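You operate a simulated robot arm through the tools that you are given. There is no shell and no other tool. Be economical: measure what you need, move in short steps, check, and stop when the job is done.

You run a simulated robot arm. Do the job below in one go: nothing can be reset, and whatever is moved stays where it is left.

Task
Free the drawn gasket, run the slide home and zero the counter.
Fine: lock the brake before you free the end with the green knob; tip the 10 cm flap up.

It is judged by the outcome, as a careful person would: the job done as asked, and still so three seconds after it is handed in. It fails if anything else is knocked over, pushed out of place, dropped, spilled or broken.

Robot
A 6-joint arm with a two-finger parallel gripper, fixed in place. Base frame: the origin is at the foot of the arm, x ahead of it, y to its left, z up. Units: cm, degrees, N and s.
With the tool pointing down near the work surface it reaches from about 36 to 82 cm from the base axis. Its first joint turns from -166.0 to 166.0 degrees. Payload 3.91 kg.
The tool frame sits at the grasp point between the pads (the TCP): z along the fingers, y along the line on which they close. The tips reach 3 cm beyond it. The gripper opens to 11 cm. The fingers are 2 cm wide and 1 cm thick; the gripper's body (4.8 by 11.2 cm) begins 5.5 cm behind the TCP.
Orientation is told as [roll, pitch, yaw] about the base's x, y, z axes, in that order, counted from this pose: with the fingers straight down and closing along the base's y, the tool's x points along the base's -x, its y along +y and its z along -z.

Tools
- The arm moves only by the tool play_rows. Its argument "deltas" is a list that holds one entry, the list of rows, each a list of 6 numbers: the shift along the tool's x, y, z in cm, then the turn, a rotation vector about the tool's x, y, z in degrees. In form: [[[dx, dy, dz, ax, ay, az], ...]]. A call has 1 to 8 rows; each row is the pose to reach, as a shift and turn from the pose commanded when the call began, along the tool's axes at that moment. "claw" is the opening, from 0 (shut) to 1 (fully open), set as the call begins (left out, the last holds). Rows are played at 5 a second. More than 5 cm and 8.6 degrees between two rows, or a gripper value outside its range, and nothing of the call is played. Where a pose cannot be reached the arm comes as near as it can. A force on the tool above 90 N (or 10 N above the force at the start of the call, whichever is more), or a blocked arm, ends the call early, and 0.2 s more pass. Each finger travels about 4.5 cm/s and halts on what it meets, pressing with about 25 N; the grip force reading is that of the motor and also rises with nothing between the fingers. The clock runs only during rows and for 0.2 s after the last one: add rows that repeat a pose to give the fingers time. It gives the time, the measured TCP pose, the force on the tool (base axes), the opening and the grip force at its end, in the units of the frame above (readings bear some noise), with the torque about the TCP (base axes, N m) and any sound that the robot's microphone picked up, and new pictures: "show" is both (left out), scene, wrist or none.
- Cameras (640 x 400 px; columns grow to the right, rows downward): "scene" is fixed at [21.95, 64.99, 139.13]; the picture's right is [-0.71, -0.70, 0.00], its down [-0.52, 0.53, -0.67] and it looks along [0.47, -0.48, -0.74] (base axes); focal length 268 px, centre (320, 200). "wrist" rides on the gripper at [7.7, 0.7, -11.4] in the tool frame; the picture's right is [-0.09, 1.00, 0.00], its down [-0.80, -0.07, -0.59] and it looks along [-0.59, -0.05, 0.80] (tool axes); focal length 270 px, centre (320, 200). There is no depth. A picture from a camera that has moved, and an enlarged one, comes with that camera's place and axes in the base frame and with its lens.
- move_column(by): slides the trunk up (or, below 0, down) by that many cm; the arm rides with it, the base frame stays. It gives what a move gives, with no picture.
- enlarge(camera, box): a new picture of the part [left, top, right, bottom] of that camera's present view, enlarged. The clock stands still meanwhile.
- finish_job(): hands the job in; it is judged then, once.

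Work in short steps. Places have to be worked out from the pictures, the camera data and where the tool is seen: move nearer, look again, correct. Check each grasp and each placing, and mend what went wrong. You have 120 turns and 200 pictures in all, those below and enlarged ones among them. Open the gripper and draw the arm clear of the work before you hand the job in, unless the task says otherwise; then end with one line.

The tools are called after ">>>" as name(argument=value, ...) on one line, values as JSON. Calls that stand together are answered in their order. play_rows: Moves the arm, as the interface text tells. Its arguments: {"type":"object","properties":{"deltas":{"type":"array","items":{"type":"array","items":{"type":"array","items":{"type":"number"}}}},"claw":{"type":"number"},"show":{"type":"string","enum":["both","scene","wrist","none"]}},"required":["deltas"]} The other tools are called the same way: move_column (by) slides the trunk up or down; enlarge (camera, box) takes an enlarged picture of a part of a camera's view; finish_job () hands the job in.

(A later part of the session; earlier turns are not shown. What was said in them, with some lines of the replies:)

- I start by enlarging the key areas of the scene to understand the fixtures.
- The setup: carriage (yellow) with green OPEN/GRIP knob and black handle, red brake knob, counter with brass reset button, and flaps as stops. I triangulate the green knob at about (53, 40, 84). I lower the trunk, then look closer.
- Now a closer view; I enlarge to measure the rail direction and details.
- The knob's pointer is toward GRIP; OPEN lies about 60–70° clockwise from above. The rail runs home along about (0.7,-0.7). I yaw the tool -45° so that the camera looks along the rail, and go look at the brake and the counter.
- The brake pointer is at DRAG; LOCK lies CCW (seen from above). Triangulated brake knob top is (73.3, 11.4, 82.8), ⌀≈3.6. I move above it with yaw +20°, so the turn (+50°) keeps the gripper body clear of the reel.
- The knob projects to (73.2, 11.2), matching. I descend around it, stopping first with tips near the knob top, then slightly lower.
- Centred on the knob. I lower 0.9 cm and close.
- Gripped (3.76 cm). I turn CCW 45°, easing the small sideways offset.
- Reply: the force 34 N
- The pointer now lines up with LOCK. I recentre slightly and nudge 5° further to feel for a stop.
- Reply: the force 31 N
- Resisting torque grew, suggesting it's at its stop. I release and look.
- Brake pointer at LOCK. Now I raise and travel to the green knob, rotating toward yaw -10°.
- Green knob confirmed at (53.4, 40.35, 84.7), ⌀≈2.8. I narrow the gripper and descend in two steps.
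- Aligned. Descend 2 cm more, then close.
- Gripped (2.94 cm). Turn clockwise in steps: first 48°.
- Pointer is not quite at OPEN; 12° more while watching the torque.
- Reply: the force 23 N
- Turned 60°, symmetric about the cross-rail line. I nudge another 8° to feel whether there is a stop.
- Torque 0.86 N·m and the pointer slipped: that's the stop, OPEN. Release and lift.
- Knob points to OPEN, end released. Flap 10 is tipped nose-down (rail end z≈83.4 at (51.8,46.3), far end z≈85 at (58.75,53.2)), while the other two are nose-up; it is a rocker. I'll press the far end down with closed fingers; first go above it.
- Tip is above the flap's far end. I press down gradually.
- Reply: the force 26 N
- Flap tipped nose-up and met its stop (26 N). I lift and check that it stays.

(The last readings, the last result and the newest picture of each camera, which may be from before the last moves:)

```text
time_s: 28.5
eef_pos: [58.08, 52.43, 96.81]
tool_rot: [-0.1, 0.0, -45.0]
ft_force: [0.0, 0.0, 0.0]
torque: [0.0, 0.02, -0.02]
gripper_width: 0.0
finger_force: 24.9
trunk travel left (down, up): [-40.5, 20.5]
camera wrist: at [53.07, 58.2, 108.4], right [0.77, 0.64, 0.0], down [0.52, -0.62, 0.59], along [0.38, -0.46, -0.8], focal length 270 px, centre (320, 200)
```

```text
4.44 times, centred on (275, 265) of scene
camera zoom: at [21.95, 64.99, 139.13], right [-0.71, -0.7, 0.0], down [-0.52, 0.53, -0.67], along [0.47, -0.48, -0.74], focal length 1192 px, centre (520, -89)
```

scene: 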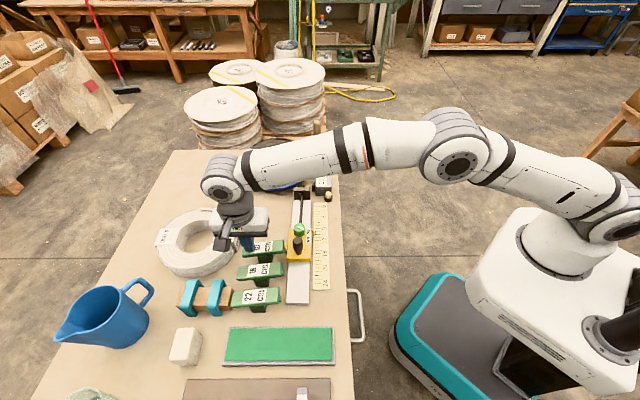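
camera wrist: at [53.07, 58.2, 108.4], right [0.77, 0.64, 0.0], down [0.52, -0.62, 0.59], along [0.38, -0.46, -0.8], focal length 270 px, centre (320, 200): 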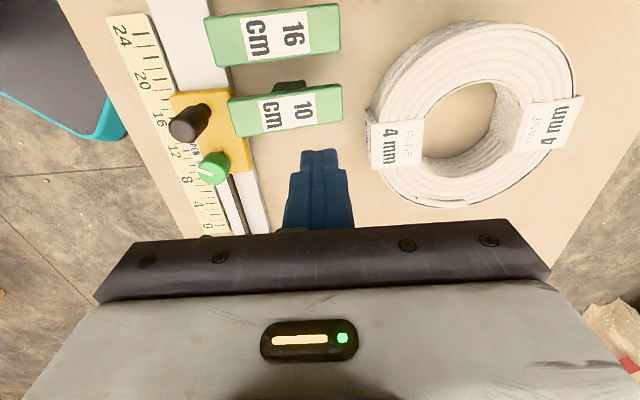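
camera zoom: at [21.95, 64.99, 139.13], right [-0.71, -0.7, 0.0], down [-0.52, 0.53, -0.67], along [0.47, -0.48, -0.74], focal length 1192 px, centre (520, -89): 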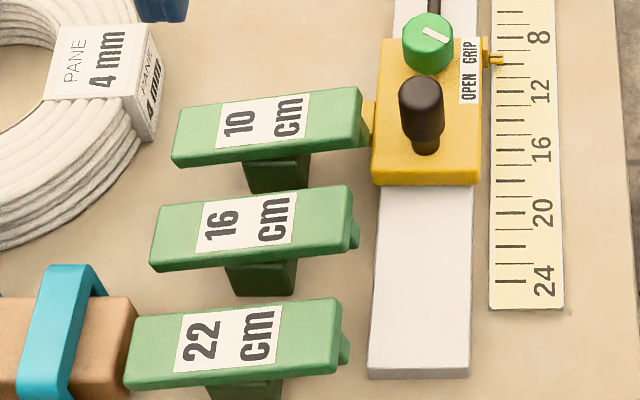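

The flap stays up. Now I'll push the black handle (≈(49.7,44.3), top 87.4) homeward with closed fingers from its outer side; position behind it first.

>>> play_rows(deltas=[[[1.1, -4, 0, 0, 0, 0], [2.2, -8, 0, 0, 0, 0], [3.45, -11.67, 0, 0, 0, 0], [3.45, -11.67, 3, 0, 0, 0], [3.45, -11.67, 6, 0, 0, 0], [3.45, -11.67, 6, 0, 0, 0]]])

```text
time_s: 29.9
eef_pos: [47.38, 46.4, 90.7]
tool_rot: [0.0, 0.0, -45.0]
ft_force: [-0.4, 0.1, 0.3]
torque: [0.02, 0.01, 0.0]
gripper_width: 0.01
finger_force: 25.1
trunk travel left (down, up): [-40.5, 20.5]
camera wrist: at [42.31, 52.38, 102.26], right [0.77, 0.64, 0.0], down [0.52, -0.62, 0.59], along [0.38, -0.46, -0.8], focal length 270 px, centre (320, 200)
```

scene: 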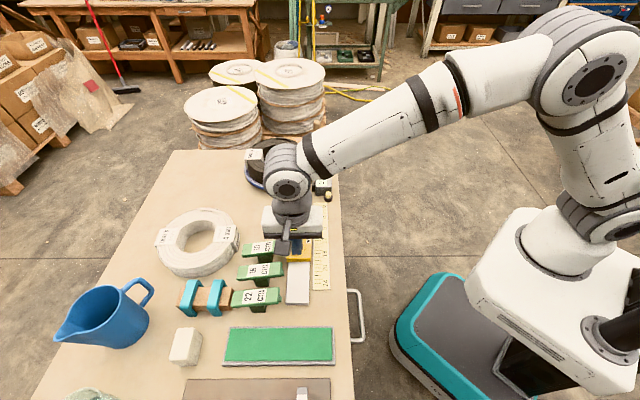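
wrist: 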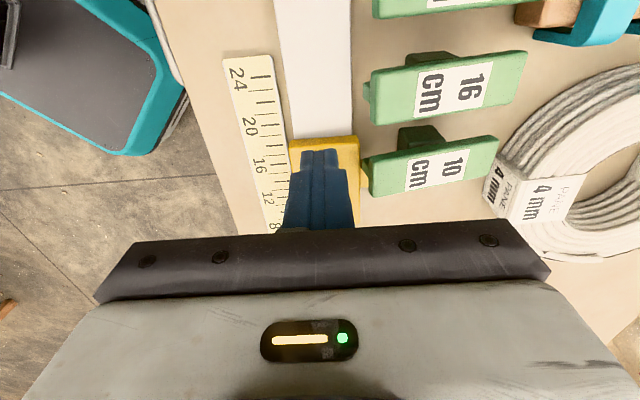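

>>> play_rows(deltas=[[[0.3, 0.15, 1, 0, 0, 0], [0.3, 0.15, 2, 0, 0, 0], [0.3, 0.15, 3.2, 0, 0, 0], [0.3, 0.15, 3.2, 0, 0, 0]]])

>>> enlarge(camera="scene", box=[250, 190, 350, 290])

```text
time_s: 30.9
eef_pos: [47.27, 46.99, 87.58]
tool_rot: [0.0, 0.0, -45.0]
ft_force: [0.6, 0.7, -0.6]
torque: [0.0, 0.0, 0.01]
gripper_width: 0.0
finger_force: 24.8
trunk travel left (down, up): [-40.5, 20.5]
camera wrist: at [42.19, 52.73, 99.16], right [0.77, 0.64, 0.0], down [0.52, -0.62, 0.59], along [0.38, -0.46, -0.8], focal length 270 px, centre (320, 200)
```

scene: 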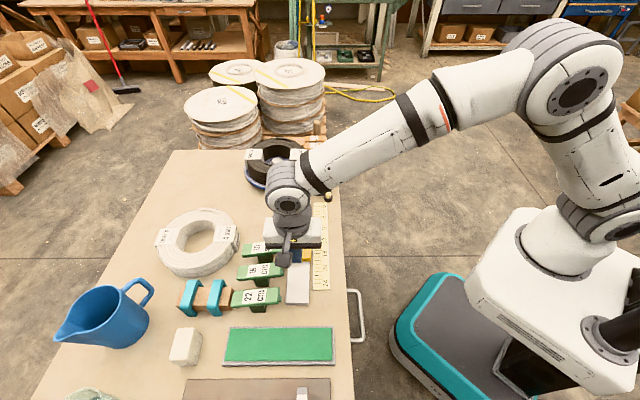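
wrist: 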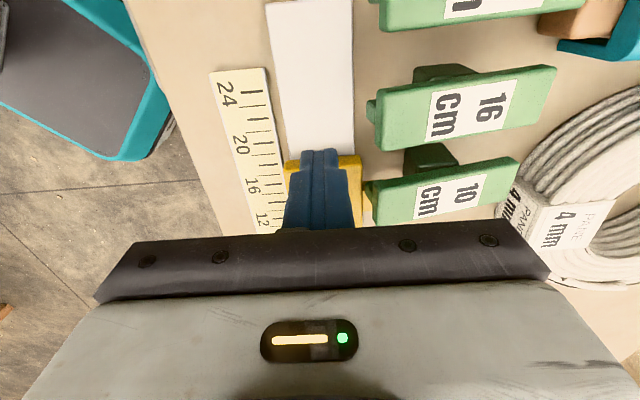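

```text
4.00 times, centred on (300, 240) of scene
camera zoom: at [21.95, 64.99, 139.13], right [-0.71, -0.7, 0.0], down [-0.52, 0.53, -0.67], along [0.47, -0.48, -0.74], focal length 1072 px, centre (400, 40)
```

zoom: 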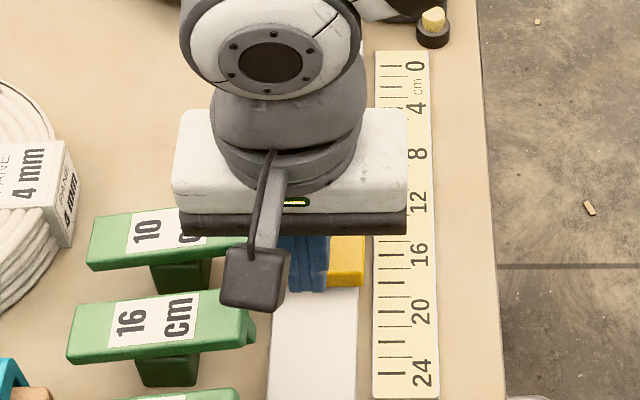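

Push homeward along tool -x, slowly; first 5.6 cm.

>>> play_rows(deltas=[[[-0.8, 0, 0, 0, 0, 0], [-1.6, 0, 0, 0, 0, 0], [-2.4, 0, 0, 0, 0, 0], [-3.2, 0, 0, 0, 0, 0], [-4, 0, 0, 0, 0, 0], [-4.8, 0, 0, 0, 0, 0], [-5.6, 0, 0, 0, 0, 0]]])

>>> enlarge(camera="scene", box=[250, 160, 350, 270])

```text
time_s: 32.5
eef_pos: [51.17, 42.83, 87.46]
tool_rot: [0.0, -0.1, -45.0]
ft_force: [0.1, -0.2, -0.1]
torque: [0.02, -0.01, -0.02]
gripper_width: 0.0
finger_force: 25.1
trunk travel left (down, up): [-40.5, 20.5]
camera wrist: at [46.14, 48.72, 99.18], right [0.77, 0.64, 0.0], down [0.52, -0.62, 0.59], along [0.38, -0.46, -0.8], focal length 270 px, centre (320, 200)
```

scene: 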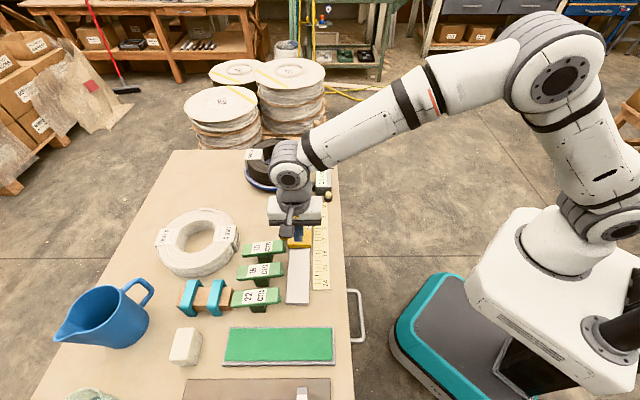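
wrist: 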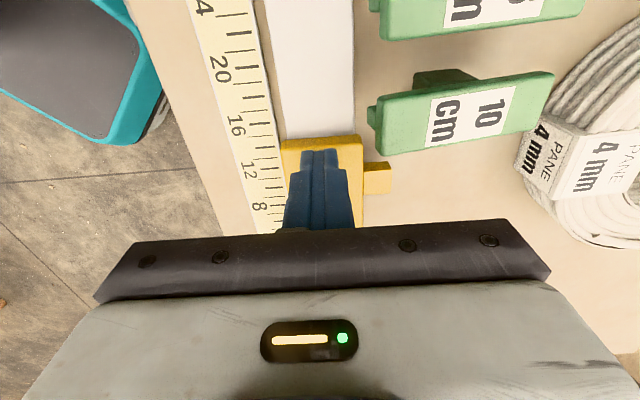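

```text
3.64 times, centred on (300, 215) of scene
camera zoom: at [21.95, 64.99, 139.13], right [-0.71, -0.7, 0.0], down [-0.52, 0.53, -0.67], along [0.47, -0.48, -0.74], focal length 975 px, centre (393, 146)
```

zoom: 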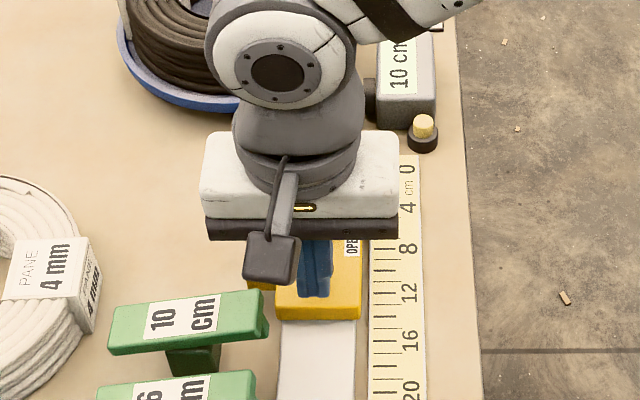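

The carriage follows; counter unaffected. Continue, slower toward the end.

>>> play_rows(deltas=[[[-0.8, 0, 0, 0, 0, 0], [-1.6, 0, 0, 0, 0, 0], [-2.4, 0, 0, 0, 0, 0], [-3.2, 0, 0, 0, 0, 0], [-4, 0, 0, 0, 0, 0], [-4.5, 0, 0, 0, 0, 0], [-5, 0, 0, 0, 0, 0]]], show="wrist")

>>> enlarge(camera="scene", box=[250, 160, 350, 270])

```text
time_s: 34.1
eef_pos: [54.73, 39.41, 87.55]
tool_rot: [0.0, 0.0, -45.0]
ft_force: [0.2, 0.3, 0.4]
torque: [0.0, 0.0, -0.01]
gripper_width: 0.0
finger_force: 25.2
trunk travel left (down, up): [-40.5, 20.5]
camera wrist: at [49.69, 45.24, 99.23], right [0.77, 0.64, 0.0], down [0.52, -0.62, 0.59], along [0.38, -0.46, -0.8], focal length 270 px, centre (320, 200)
```

wrist: 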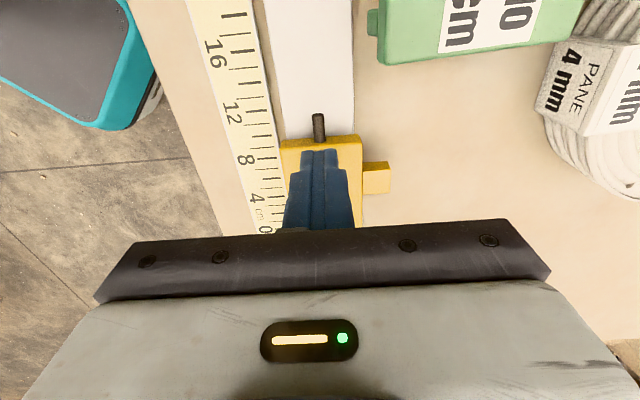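

```text
3.64 times, centred on (300, 215) of scene
camera zoom: at [21.95, 64.99, 139.13], right [-0.71, -0.7, 0.0], down [-0.52, 0.53, -0.67], along [0.47, -0.48, -0.74], focal length 975 px, centre (393, 146)
```

zoom: 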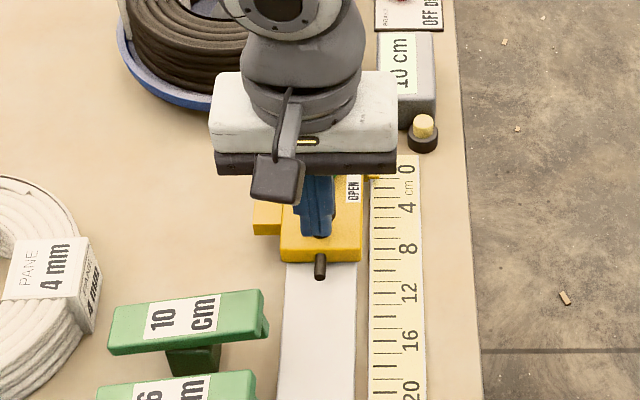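

The cord stays put and emerges behind the carriage. Last bit in small steps until the home stop is felt.

>>> play_rows(deltas=[[[-0.3, 0, 0, 0, 0, 0], [-0.6, 0, 0, 0, 0, 0], [-0.9, 0, 0, 0, 0, 0], [-1.2, 0, 0, 0, 0, 0], [-1.2, 0, 0, 0, 0, 0]]], show="wrist")

>>> enlarge(camera="scene", box=[250, 160, 350, 270])

```text
time_s: 35.3
eef_pos: [55.51, 38.53, 87.5]
tool_rot: [0.0, -0.1, -45.0]
ft_force: [-4.2, 5.3, 0.4]
torque: [0.17, 0.12, 0.02]
gripper_width: 0.0
finger_force: 24.9
trunk travel left (down, up): [-40.5, 20.5]
camera wrist: at [50.48, 44.46, 99.17], right [0.77, 0.64, 0.0], down [0.52, -0.62, 0.59], along [0.38, -0.46, -0.8], focal length 270 px, centre (320, 200)
```

wrist: 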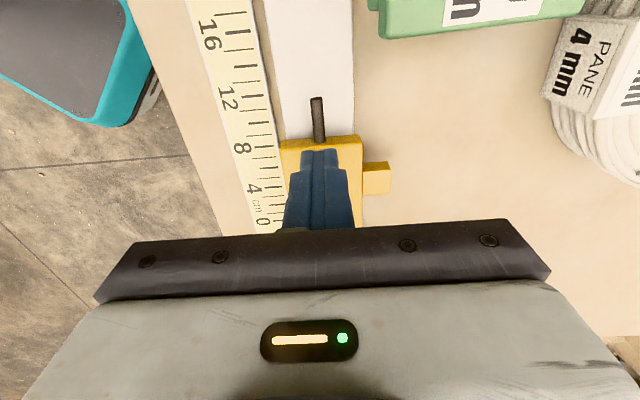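

```text
3.64 times, centred on (300, 215) of scene
camera zoom: at [21.95, 64.99, 139.13], right [-0.71, -0.7, 0.0], down [-0.52, 0.53, -0.67], along [0.47, -0.48, -0.74], focal length 975 px, centre (393, 146)
```

zoom: 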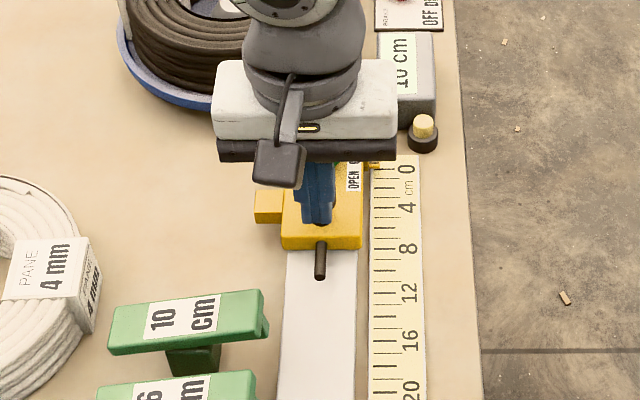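

Opposing force 6.8 N suggests the stop; a small further push confirms.

>>> play_rows(deltas=[[[-0.2, 0, 0, 0, 0, 0], [-0.4, 0, 0, 0, 0, 0], [-0.4, 0, 0, 0, 0, 0]]], show="none")

```text
time_s: 36.1
eef_pos: [55.57, 38.61, 87.49]
tool_rot: [-0.1, 0.1, -44.9]
ft_force: [-22.7, 24.6, -4.9]
torque: [1.05, 0.47, 0.0]
gripper_width: 0.0
finger_force: 24.6
trunk travel left (down, up): [-40.5, 20.5]
```

The home stop is firm (33 N). Back off, rise, and head towards the counter's button (≈(58.9,23.7,81)).

>>> play_rows(deltas=[[[0.8, 0, 0, 0, 0, 0], [1.8, 0, 0, 0, 0, 0], [1.8, 0, -4, 0, 0, 0], [1.8, 0, -8, 0, 0, 0], [1, -3, -8, 0, 0, 0], [-2, -6, -8, 0, 0, 0], [-5.5, -8, -8, 0, 0, 0], [-5.5, -8, -8, 0, 0, 0]]])

>>> enlarge(camera="wrist", box=[240, 20, 480, 180])

>>> enlarge(camera="scene", box=[250, 140, 350, 250])

```text
time_s: 37.9
eef_pos: [54.21, 28.76, 95.58]
tool_rot: [0.1, 0.0, -44.9]
ft_force: [0.0, -0.5, -0.2]
torque: [0.0, -0.01, -0.02]
gripper_width: 0.01
finger_force: 24.9
trunk travel left (down, up): [-40.5, 20.5]
camera wrist: at [49.11, 34.62, 107.22], right [0.77, 0.64, 0.0], down [0.52, -0.62, 0.59], along [0.38, -0.46, -0.8], focal length 270 px, centre (320, 200)
```

scene: 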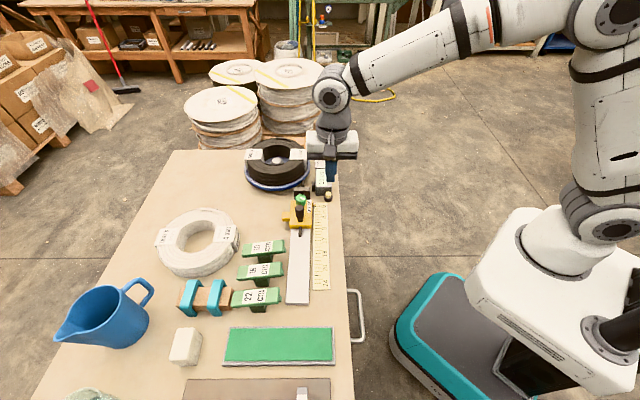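
wrist: 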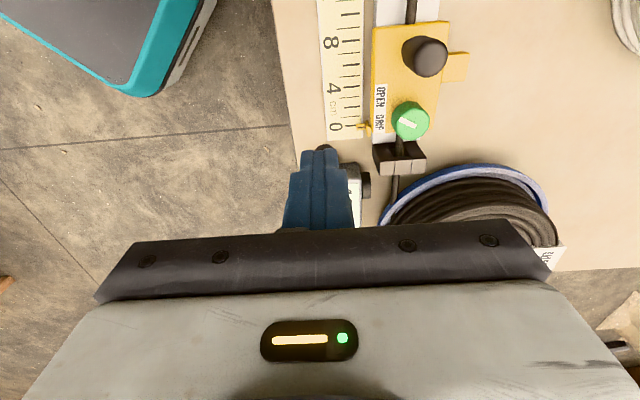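

```text
2.50 times, centred on (360, 100) of wrist
camera zoom: at [49.11, 34.62, 107.22], right [0.77, 0.64, 0.0], down [0.52, -0.62, 0.59], along [0.38, -0.46, -0.8], focal length 676 px, centre (220, 450)
```

zoom: 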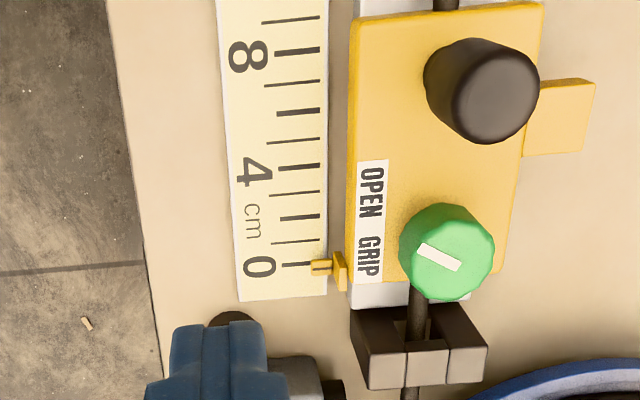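

```text
3.64 times, centred on (300, 195) of scene
camera zoom: at [21.95, 64.99, 139.13], right [-0.71, -0.7, 0.0], down [-0.52, 0.53, -0.67], along [0.47, -0.48, -0.74], focal length 975 px, centre (393, 218)
```

zoom: 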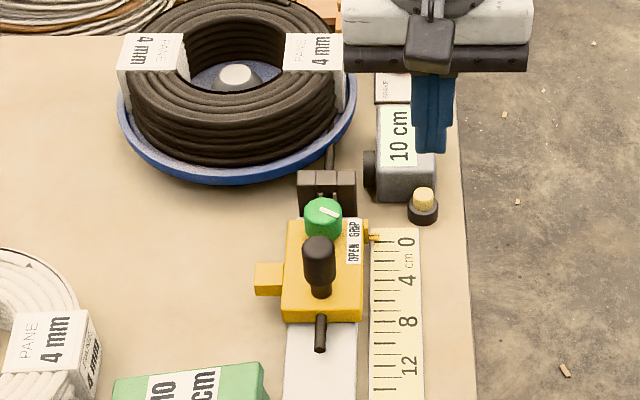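

The pointer stands at 0: slide home. I back off along the rail to see the button unobstructed.

>>> play_rows(deltas=[[[4, 0, 0, 0, 0, 0], [4, 3, 0, 0, 0, 0], [4, 3, 0, 0, 0, 0]]], show="wrist")

>>> enlarge(camera="wrist", box=[200, 80, 400, 220])

```text
time_s: 38.7
eef_pos: [53.57, 33.81, 95.55]
tool_rot: [0.0, 0.1, -44.9]
ft_force: [-0.6, -0.7, 0.1]
torque: [0.01, 0.0, -0.01]
gripper_width: 0.02
finger_force: 25.4
trunk travel left (down, up): [-40.5, 20.5]
camera wrist: at [48.47, 39.62, 107.18], right [0.77, 0.64, 0.0], down [0.52, -0.62, 0.59], along [0.38, -0.46, -0.8], focal length 270 px, centre (320, 200)
```

wrist: 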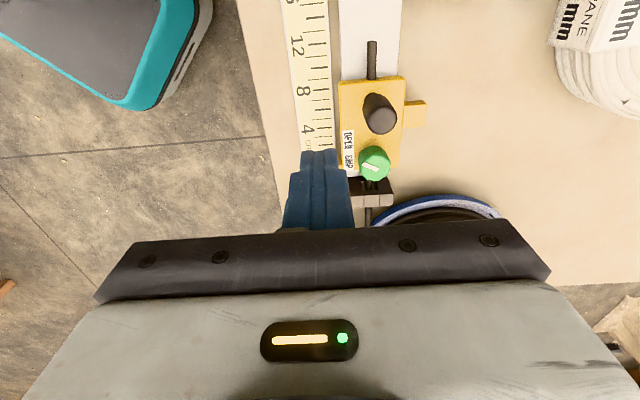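

```text
2.86 times, centred on (300, 150) of wrist
camera zoom: at [48.47, 39.62, 107.18], right [0.77, 0.64, 0.0], down [0.52, -0.62, 0.59], along [0.38, -0.46, -0.8], focal length 772 px, centre (377, 343)
```

zoom: 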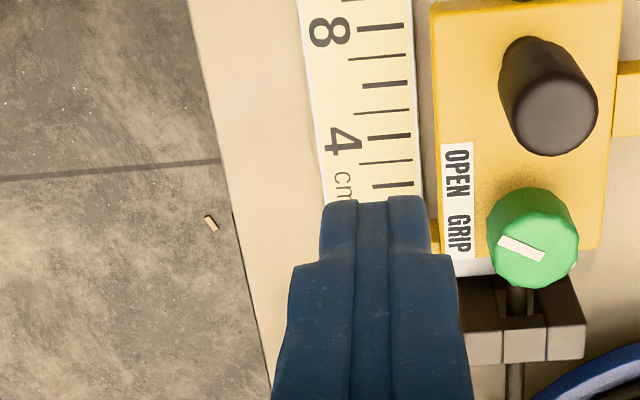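

Fingers hide the button; I move homeward past it, so it appears ahead of the tips in the picture.

>>> play_rows(deltas=[[[-4, -3.4, 0, 0, 0, 0], [-8, -3.4, 0, 0, 0, 0], [-12, -3.4, 0, 0, 0, 0], [-15.9, -3.4, 0, 0, 0, 0], [-15.9, -3.4, 0, 0, 0, 0]]], show="wrist")

>>> enlarge(camera="wrist", box=[240, 40, 440, 180])

```text
refused: row 1 steps farther than a row can; nothing moved
```

```text
2.86 times, centred on (340, 110) of wrist
camera zoom: at [48.47, 39.62, 107.18], right [0.77, 0.64, 0.0], down [0.52, -0.62, 0.59], along [0.38, -0.46, -0.8], focal length 772 px, centre (263, 457)
```

zoom: 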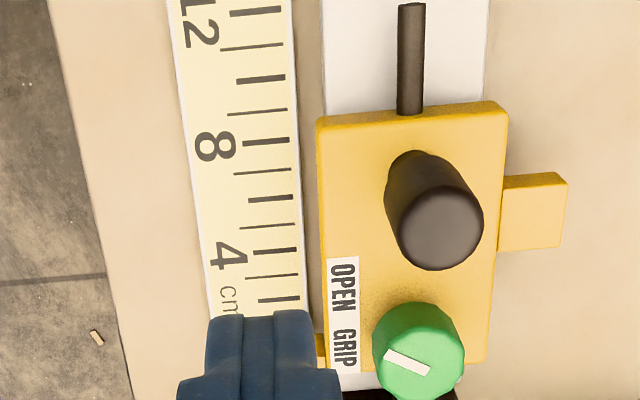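

The first row's step was over 5 cm; I redo it in smaller rows.

>>> play_rows(deltas=[[[-3.2, -1, 0, 0, 0, 0], [-6.4, -2, 0, 0, 0, 0], [-9.6, -3, 0, 0, 0, 0], [-12.8, -3.4, 0, 0, 0, 0], [-15.9, -3.4, 0, 0, 0, 0], [-15.9, -3.4, 0, 0, 0, 0]]], show="wrist")

>>> enlarge(camera="wrist", box=[240, 40, 440, 180])

```text
time_s: 40.1
eef_pos: [62.37, 19.97, 95.73]
tool_rot: [0.0, 0.0, -45.0]
ft_force: [-0.5, 0.0, -0.7]
torque: [0.02, 0.0, -0.02]
gripper_width: 0.0
finger_force: 24.8
trunk travel left (down, up): [-40.5, 20.5]
camera wrist: at [57.3, 25.8, 107.31], right [0.77, 0.64, 0.0], down [0.52, -0.62, 0.59], along [0.38, -0.46, -0.8], focal length 270 px, centre (320, 200)
```

wrist: 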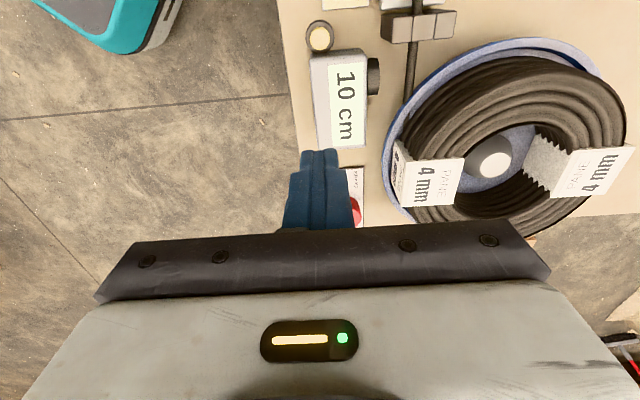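

```text
2.86 times, centred on (340, 110) of wrist
camera zoom: at [57.3, 25.8, 107.31], right [0.77, 0.64, 0.0], down [0.52, -0.62, 0.59], along [0.38, -0.46, -0.8], focal length 772 px, centre (263, 457)
```

zoom: 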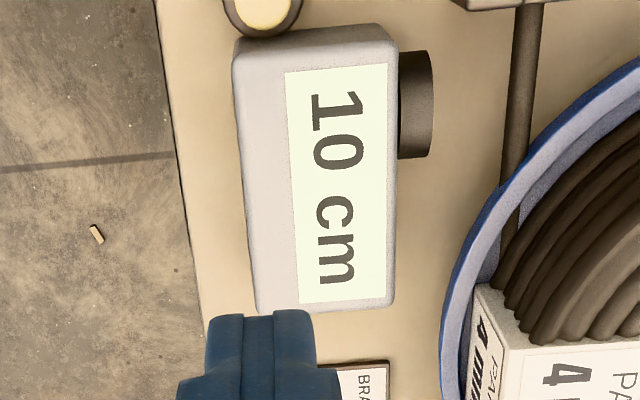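

Button at (58.85,23.8), counter wall about 1 cm homeward of it. I aim 0.5 cm outward of its centre and come down to just above.

>>> play_rows(deltas=[[[3, 0.1, 0, 0, 0, 0], [5.66, 0.18, 0, 0, 0, 0], [5.66, 0.18, 4, 0, 0, 0], [5.66, 0.18, 8, 0, 0, 0], [5.66, 0.18, 9.8, 0, 0, 0], [5.66, 0.18, 9.8, 0, 0, 0]]])

>>> enlarge(camera="scene", box=[290, 150, 360, 220])

>>> enlarge(camera="wrist", box=[240, 90, 440, 230])

```text
time_s: 41.5
eef_pos: [58.42, 24.15, 85.77]
tool_rot: [0.0, -0.1, -44.9]
ft_force: [-0.7, 0.5, 0.3]
torque: [0.0, 0.0, 0.0]
gripper_width: 0.0
finger_force: 24.6
trunk travel left (down, up): [-40.5, 20.5]
camera wrist: at [53.34, 30.07, 97.44], right [0.77, 0.64, 0.0], down [0.52, -0.62, 0.59], along [0.38, -0.46, -0.8], focal length 270 px, centre (320, 200)
```

scene: 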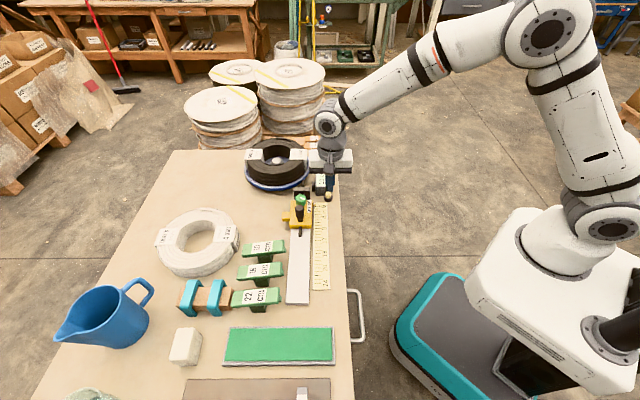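
wrist: 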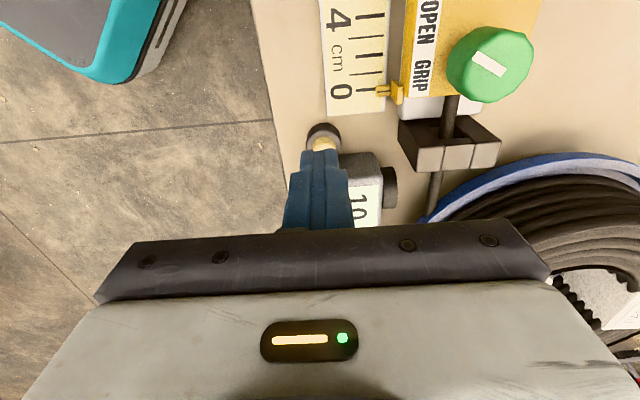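

```text
5.71 times, centred on (325, 185) of scene
camera zoom: at [21.95, 64.99, 139.13], right [-0.71, -0.7, 0.0], down [-0.52, 0.53, -0.67], along [0.47, -0.48, -0.74], focal length 1532 px, centre (291, 286)
```

zoom: 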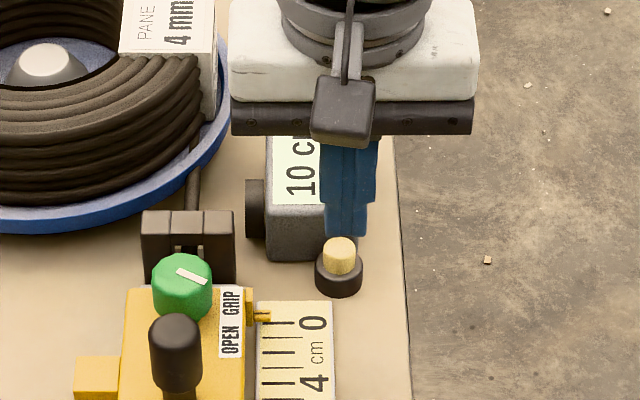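

```text
2.86 times, centred on (340, 160) of wrist
camera zoom: at [53.34, 30.07, 97.44], right [0.77, 0.64, 0.0], down [0.52, -0.62, 0.59], along [0.38, -0.46, -0.8], focal length 772 px, centre (263, 314)
```

zoom: 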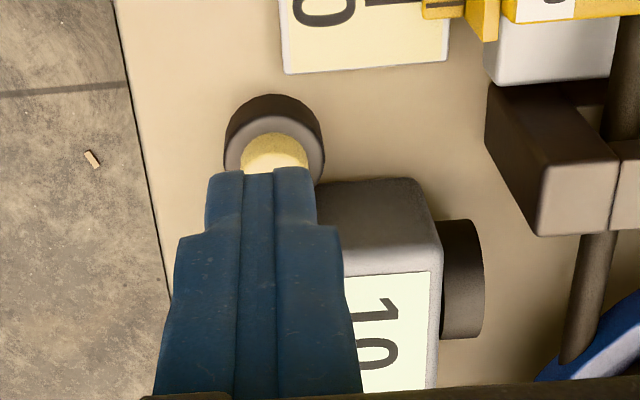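

The tip covers the cap. I shift slightly (+0.2, +0.2) and press down gradually.

>>> play_rows(deltas=[[[0.2, 0.25, 0, 0, 0, 0], [0.2, 0.25, 0.5, 0, 0, 0], [0.2, 0.25, 1, 0, 0, 0], [0.2, 0.25, 1.4, 0, 0, 0], [0.2, 0.25, 1.8, 0, 0, 0], [0.2, 0.25, 1.8, 0, 0, 0]]], show="wrist")

>>> enlarge(camera="scene", box=[290, 150, 360, 220])

```text
time_s: 42.9
eef_pos: [58.36, 24.45, 84.06]
tool_rot: [0.0, 0.0, -45.0]
ft_force: [0.1, 0.0, -0.5]
torque: [0.01, -0.02, 0.02]
gripper_width: 0.0
finger_force: 24.5
trunk travel left (down, up): [-40.5, 20.5]
camera wrist: at [53.34, 30.31, 95.62], right [0.77, 0.64, 0.0], down [0.52, -0.62, 0.59], along [0.38, -0.46, -0.8], focal length 270 px, centre (320, 200)
```

wrist: 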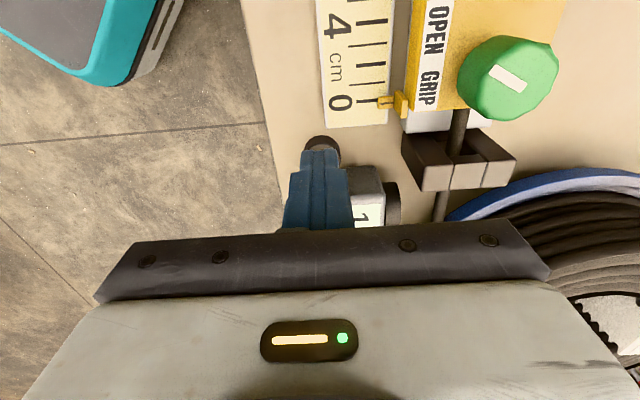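

```text
5.71 times, centred on (325, 185) of scene
camera zoom: at [21.95, 64.99, 139.13], right [-0.71, -0.7, 0.0], down [-0.52, 0.53, -0.67], along [0.47, -0.48, -0.74], focal length 1532 px, centre (291, 286)
```

zoom: 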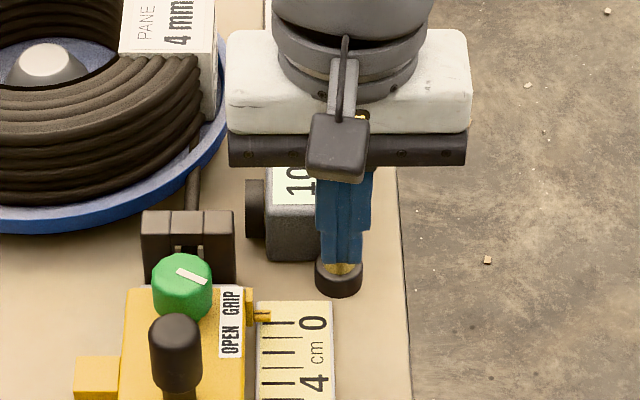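

>>> play_rows(deltas=[[[0, 0, 0.2, 0, 0, 0], [0, 0, 0.4, 0, 0, 0], [0, 0, 0.6, 0, 0, 0], [0, 0, 0.8, 0, 0, 0], [0, 0, 0.8, 0, 0, 0]]], show="none")

>>> enlarge(camera="scene", box=[290, 150, 360, 220])

```text
time_s: 44.1
eef_pos: [58.29, 24.42, 83.23]
tool_rot: [-0.1, -0.1, -44.8]
ft_force: [-0.9, 0.4, 1.9]
torque: [-0.01, -0.02, -0.02]
gripper_width: 0.01
finger_force: 24.3
trunk travel left (down, up): [-40.5, 20.5]
heard: click
```

```text
5.71 times, centred on (325, 185) of scene
camera zoom: at [21.95, 64.99, 139.13], right [-0.71, -0.7, 0.0], down [-0.52, 0.53, -0.67], along [0.47, -0.48, -0.74], focal length 1532 px, centre (291, 286)
```

zoom: 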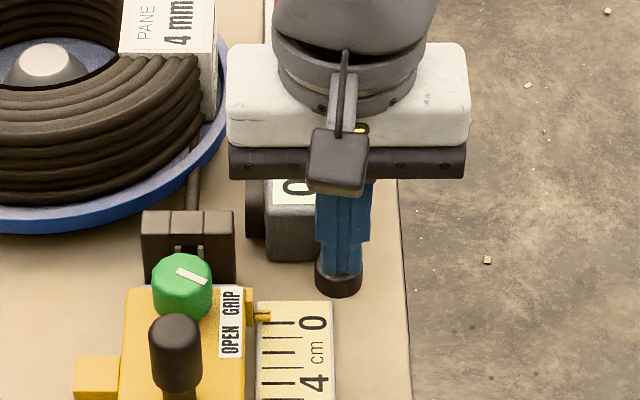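

A click was heard and the display appears to have changed. I rise and move the arm clear, then check everything.

>>> play_rows(deltas=[[[0, 0, -3, 0, 0, 0], [0, 0, -7, 0, 0, 0], [0, 0, -11, 0, 0, 0], [0, -4, -14, 0, 0, 0], [0, -8, -17, 0, 0, 0], [0, -12.5, -18, 0, 0, 0], [0, -16.5, -18, 0, 0, 0]]], claw=0.5)

>>> enlarge(camera="scene", box=[230, 140, 350, 220])

>>> enlarge(camera="scene", box=[220, 180, 350, 310])

```text
time_s: 45.7
eef_pos: [46.82, 12.65, 101.28]
tool_rot: [0.0, 0.0, -44.9]
ft_force: [-0.5, -1.0, -0.8]
torque: [0.01, 0.0, 0.01]
gripper_width: 5.52
finger_force: 0.0
trunk travel left (down, up): [-40.5, 20.5]
camera wrist: at [41.58, 18.52, 112.86], right [0.77, 0.64, 0.0], down [0.52, -0.62, 0.59], along [0.38, -0.46, -0.8], focal length 270 px, centre (320, 200)
```

scene: 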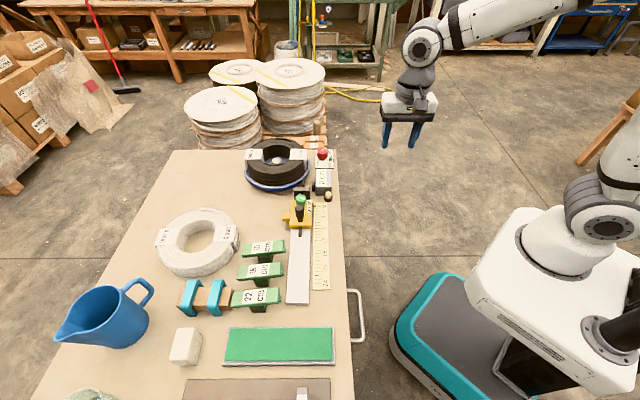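
wrist: 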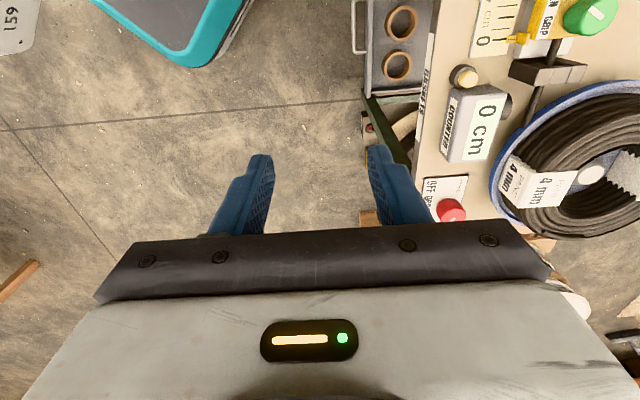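

```text
5.00 times, centred on (290, 180) of scene
camera zoom: at [21.95, 64.99, 139.13], right [-0.71, -0.7, 0.0], down [-0.52, 0.53, -0.67], along [0.47, -0.48, -0.74], focal length 1340 px, centre (470, 300)
```

zoom: 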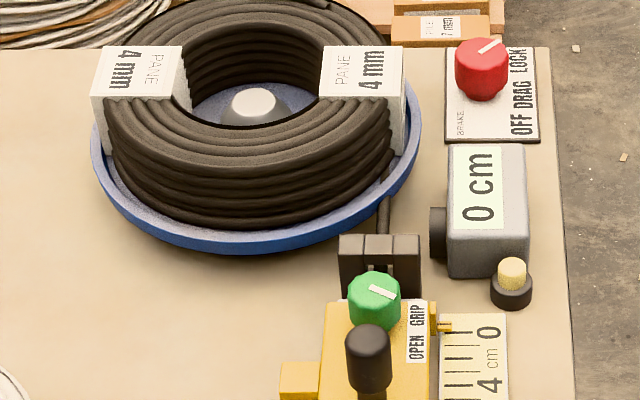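

```text
3.08 times, centred on (285, 245) of scene
camera zoom: at [21.95, 64.99, 139.13], right [-0.71, -0.7, 0.0], down [-0.52, 0.53, -0.67], along [0.47, -0.48, -0.74], focal length 825 px, centre (428, 62)
```

zoom: 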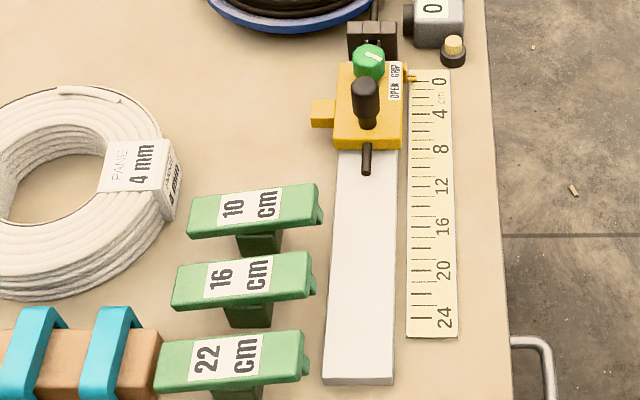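

Everything checks out: the counter reads 0 cm, the slide is at 0, the 10 cm flap is up, the brake is at LOCK, the clamp is open and the arm is clear. I hand it in.

>>> finish_job()

```text
The job is handed in.
```

The brake was locked before I freed the gasket's end. After that I tipped the 10 cm flap up, ran the slide home to 0 and zeroed the counter, which reads 0 cm.
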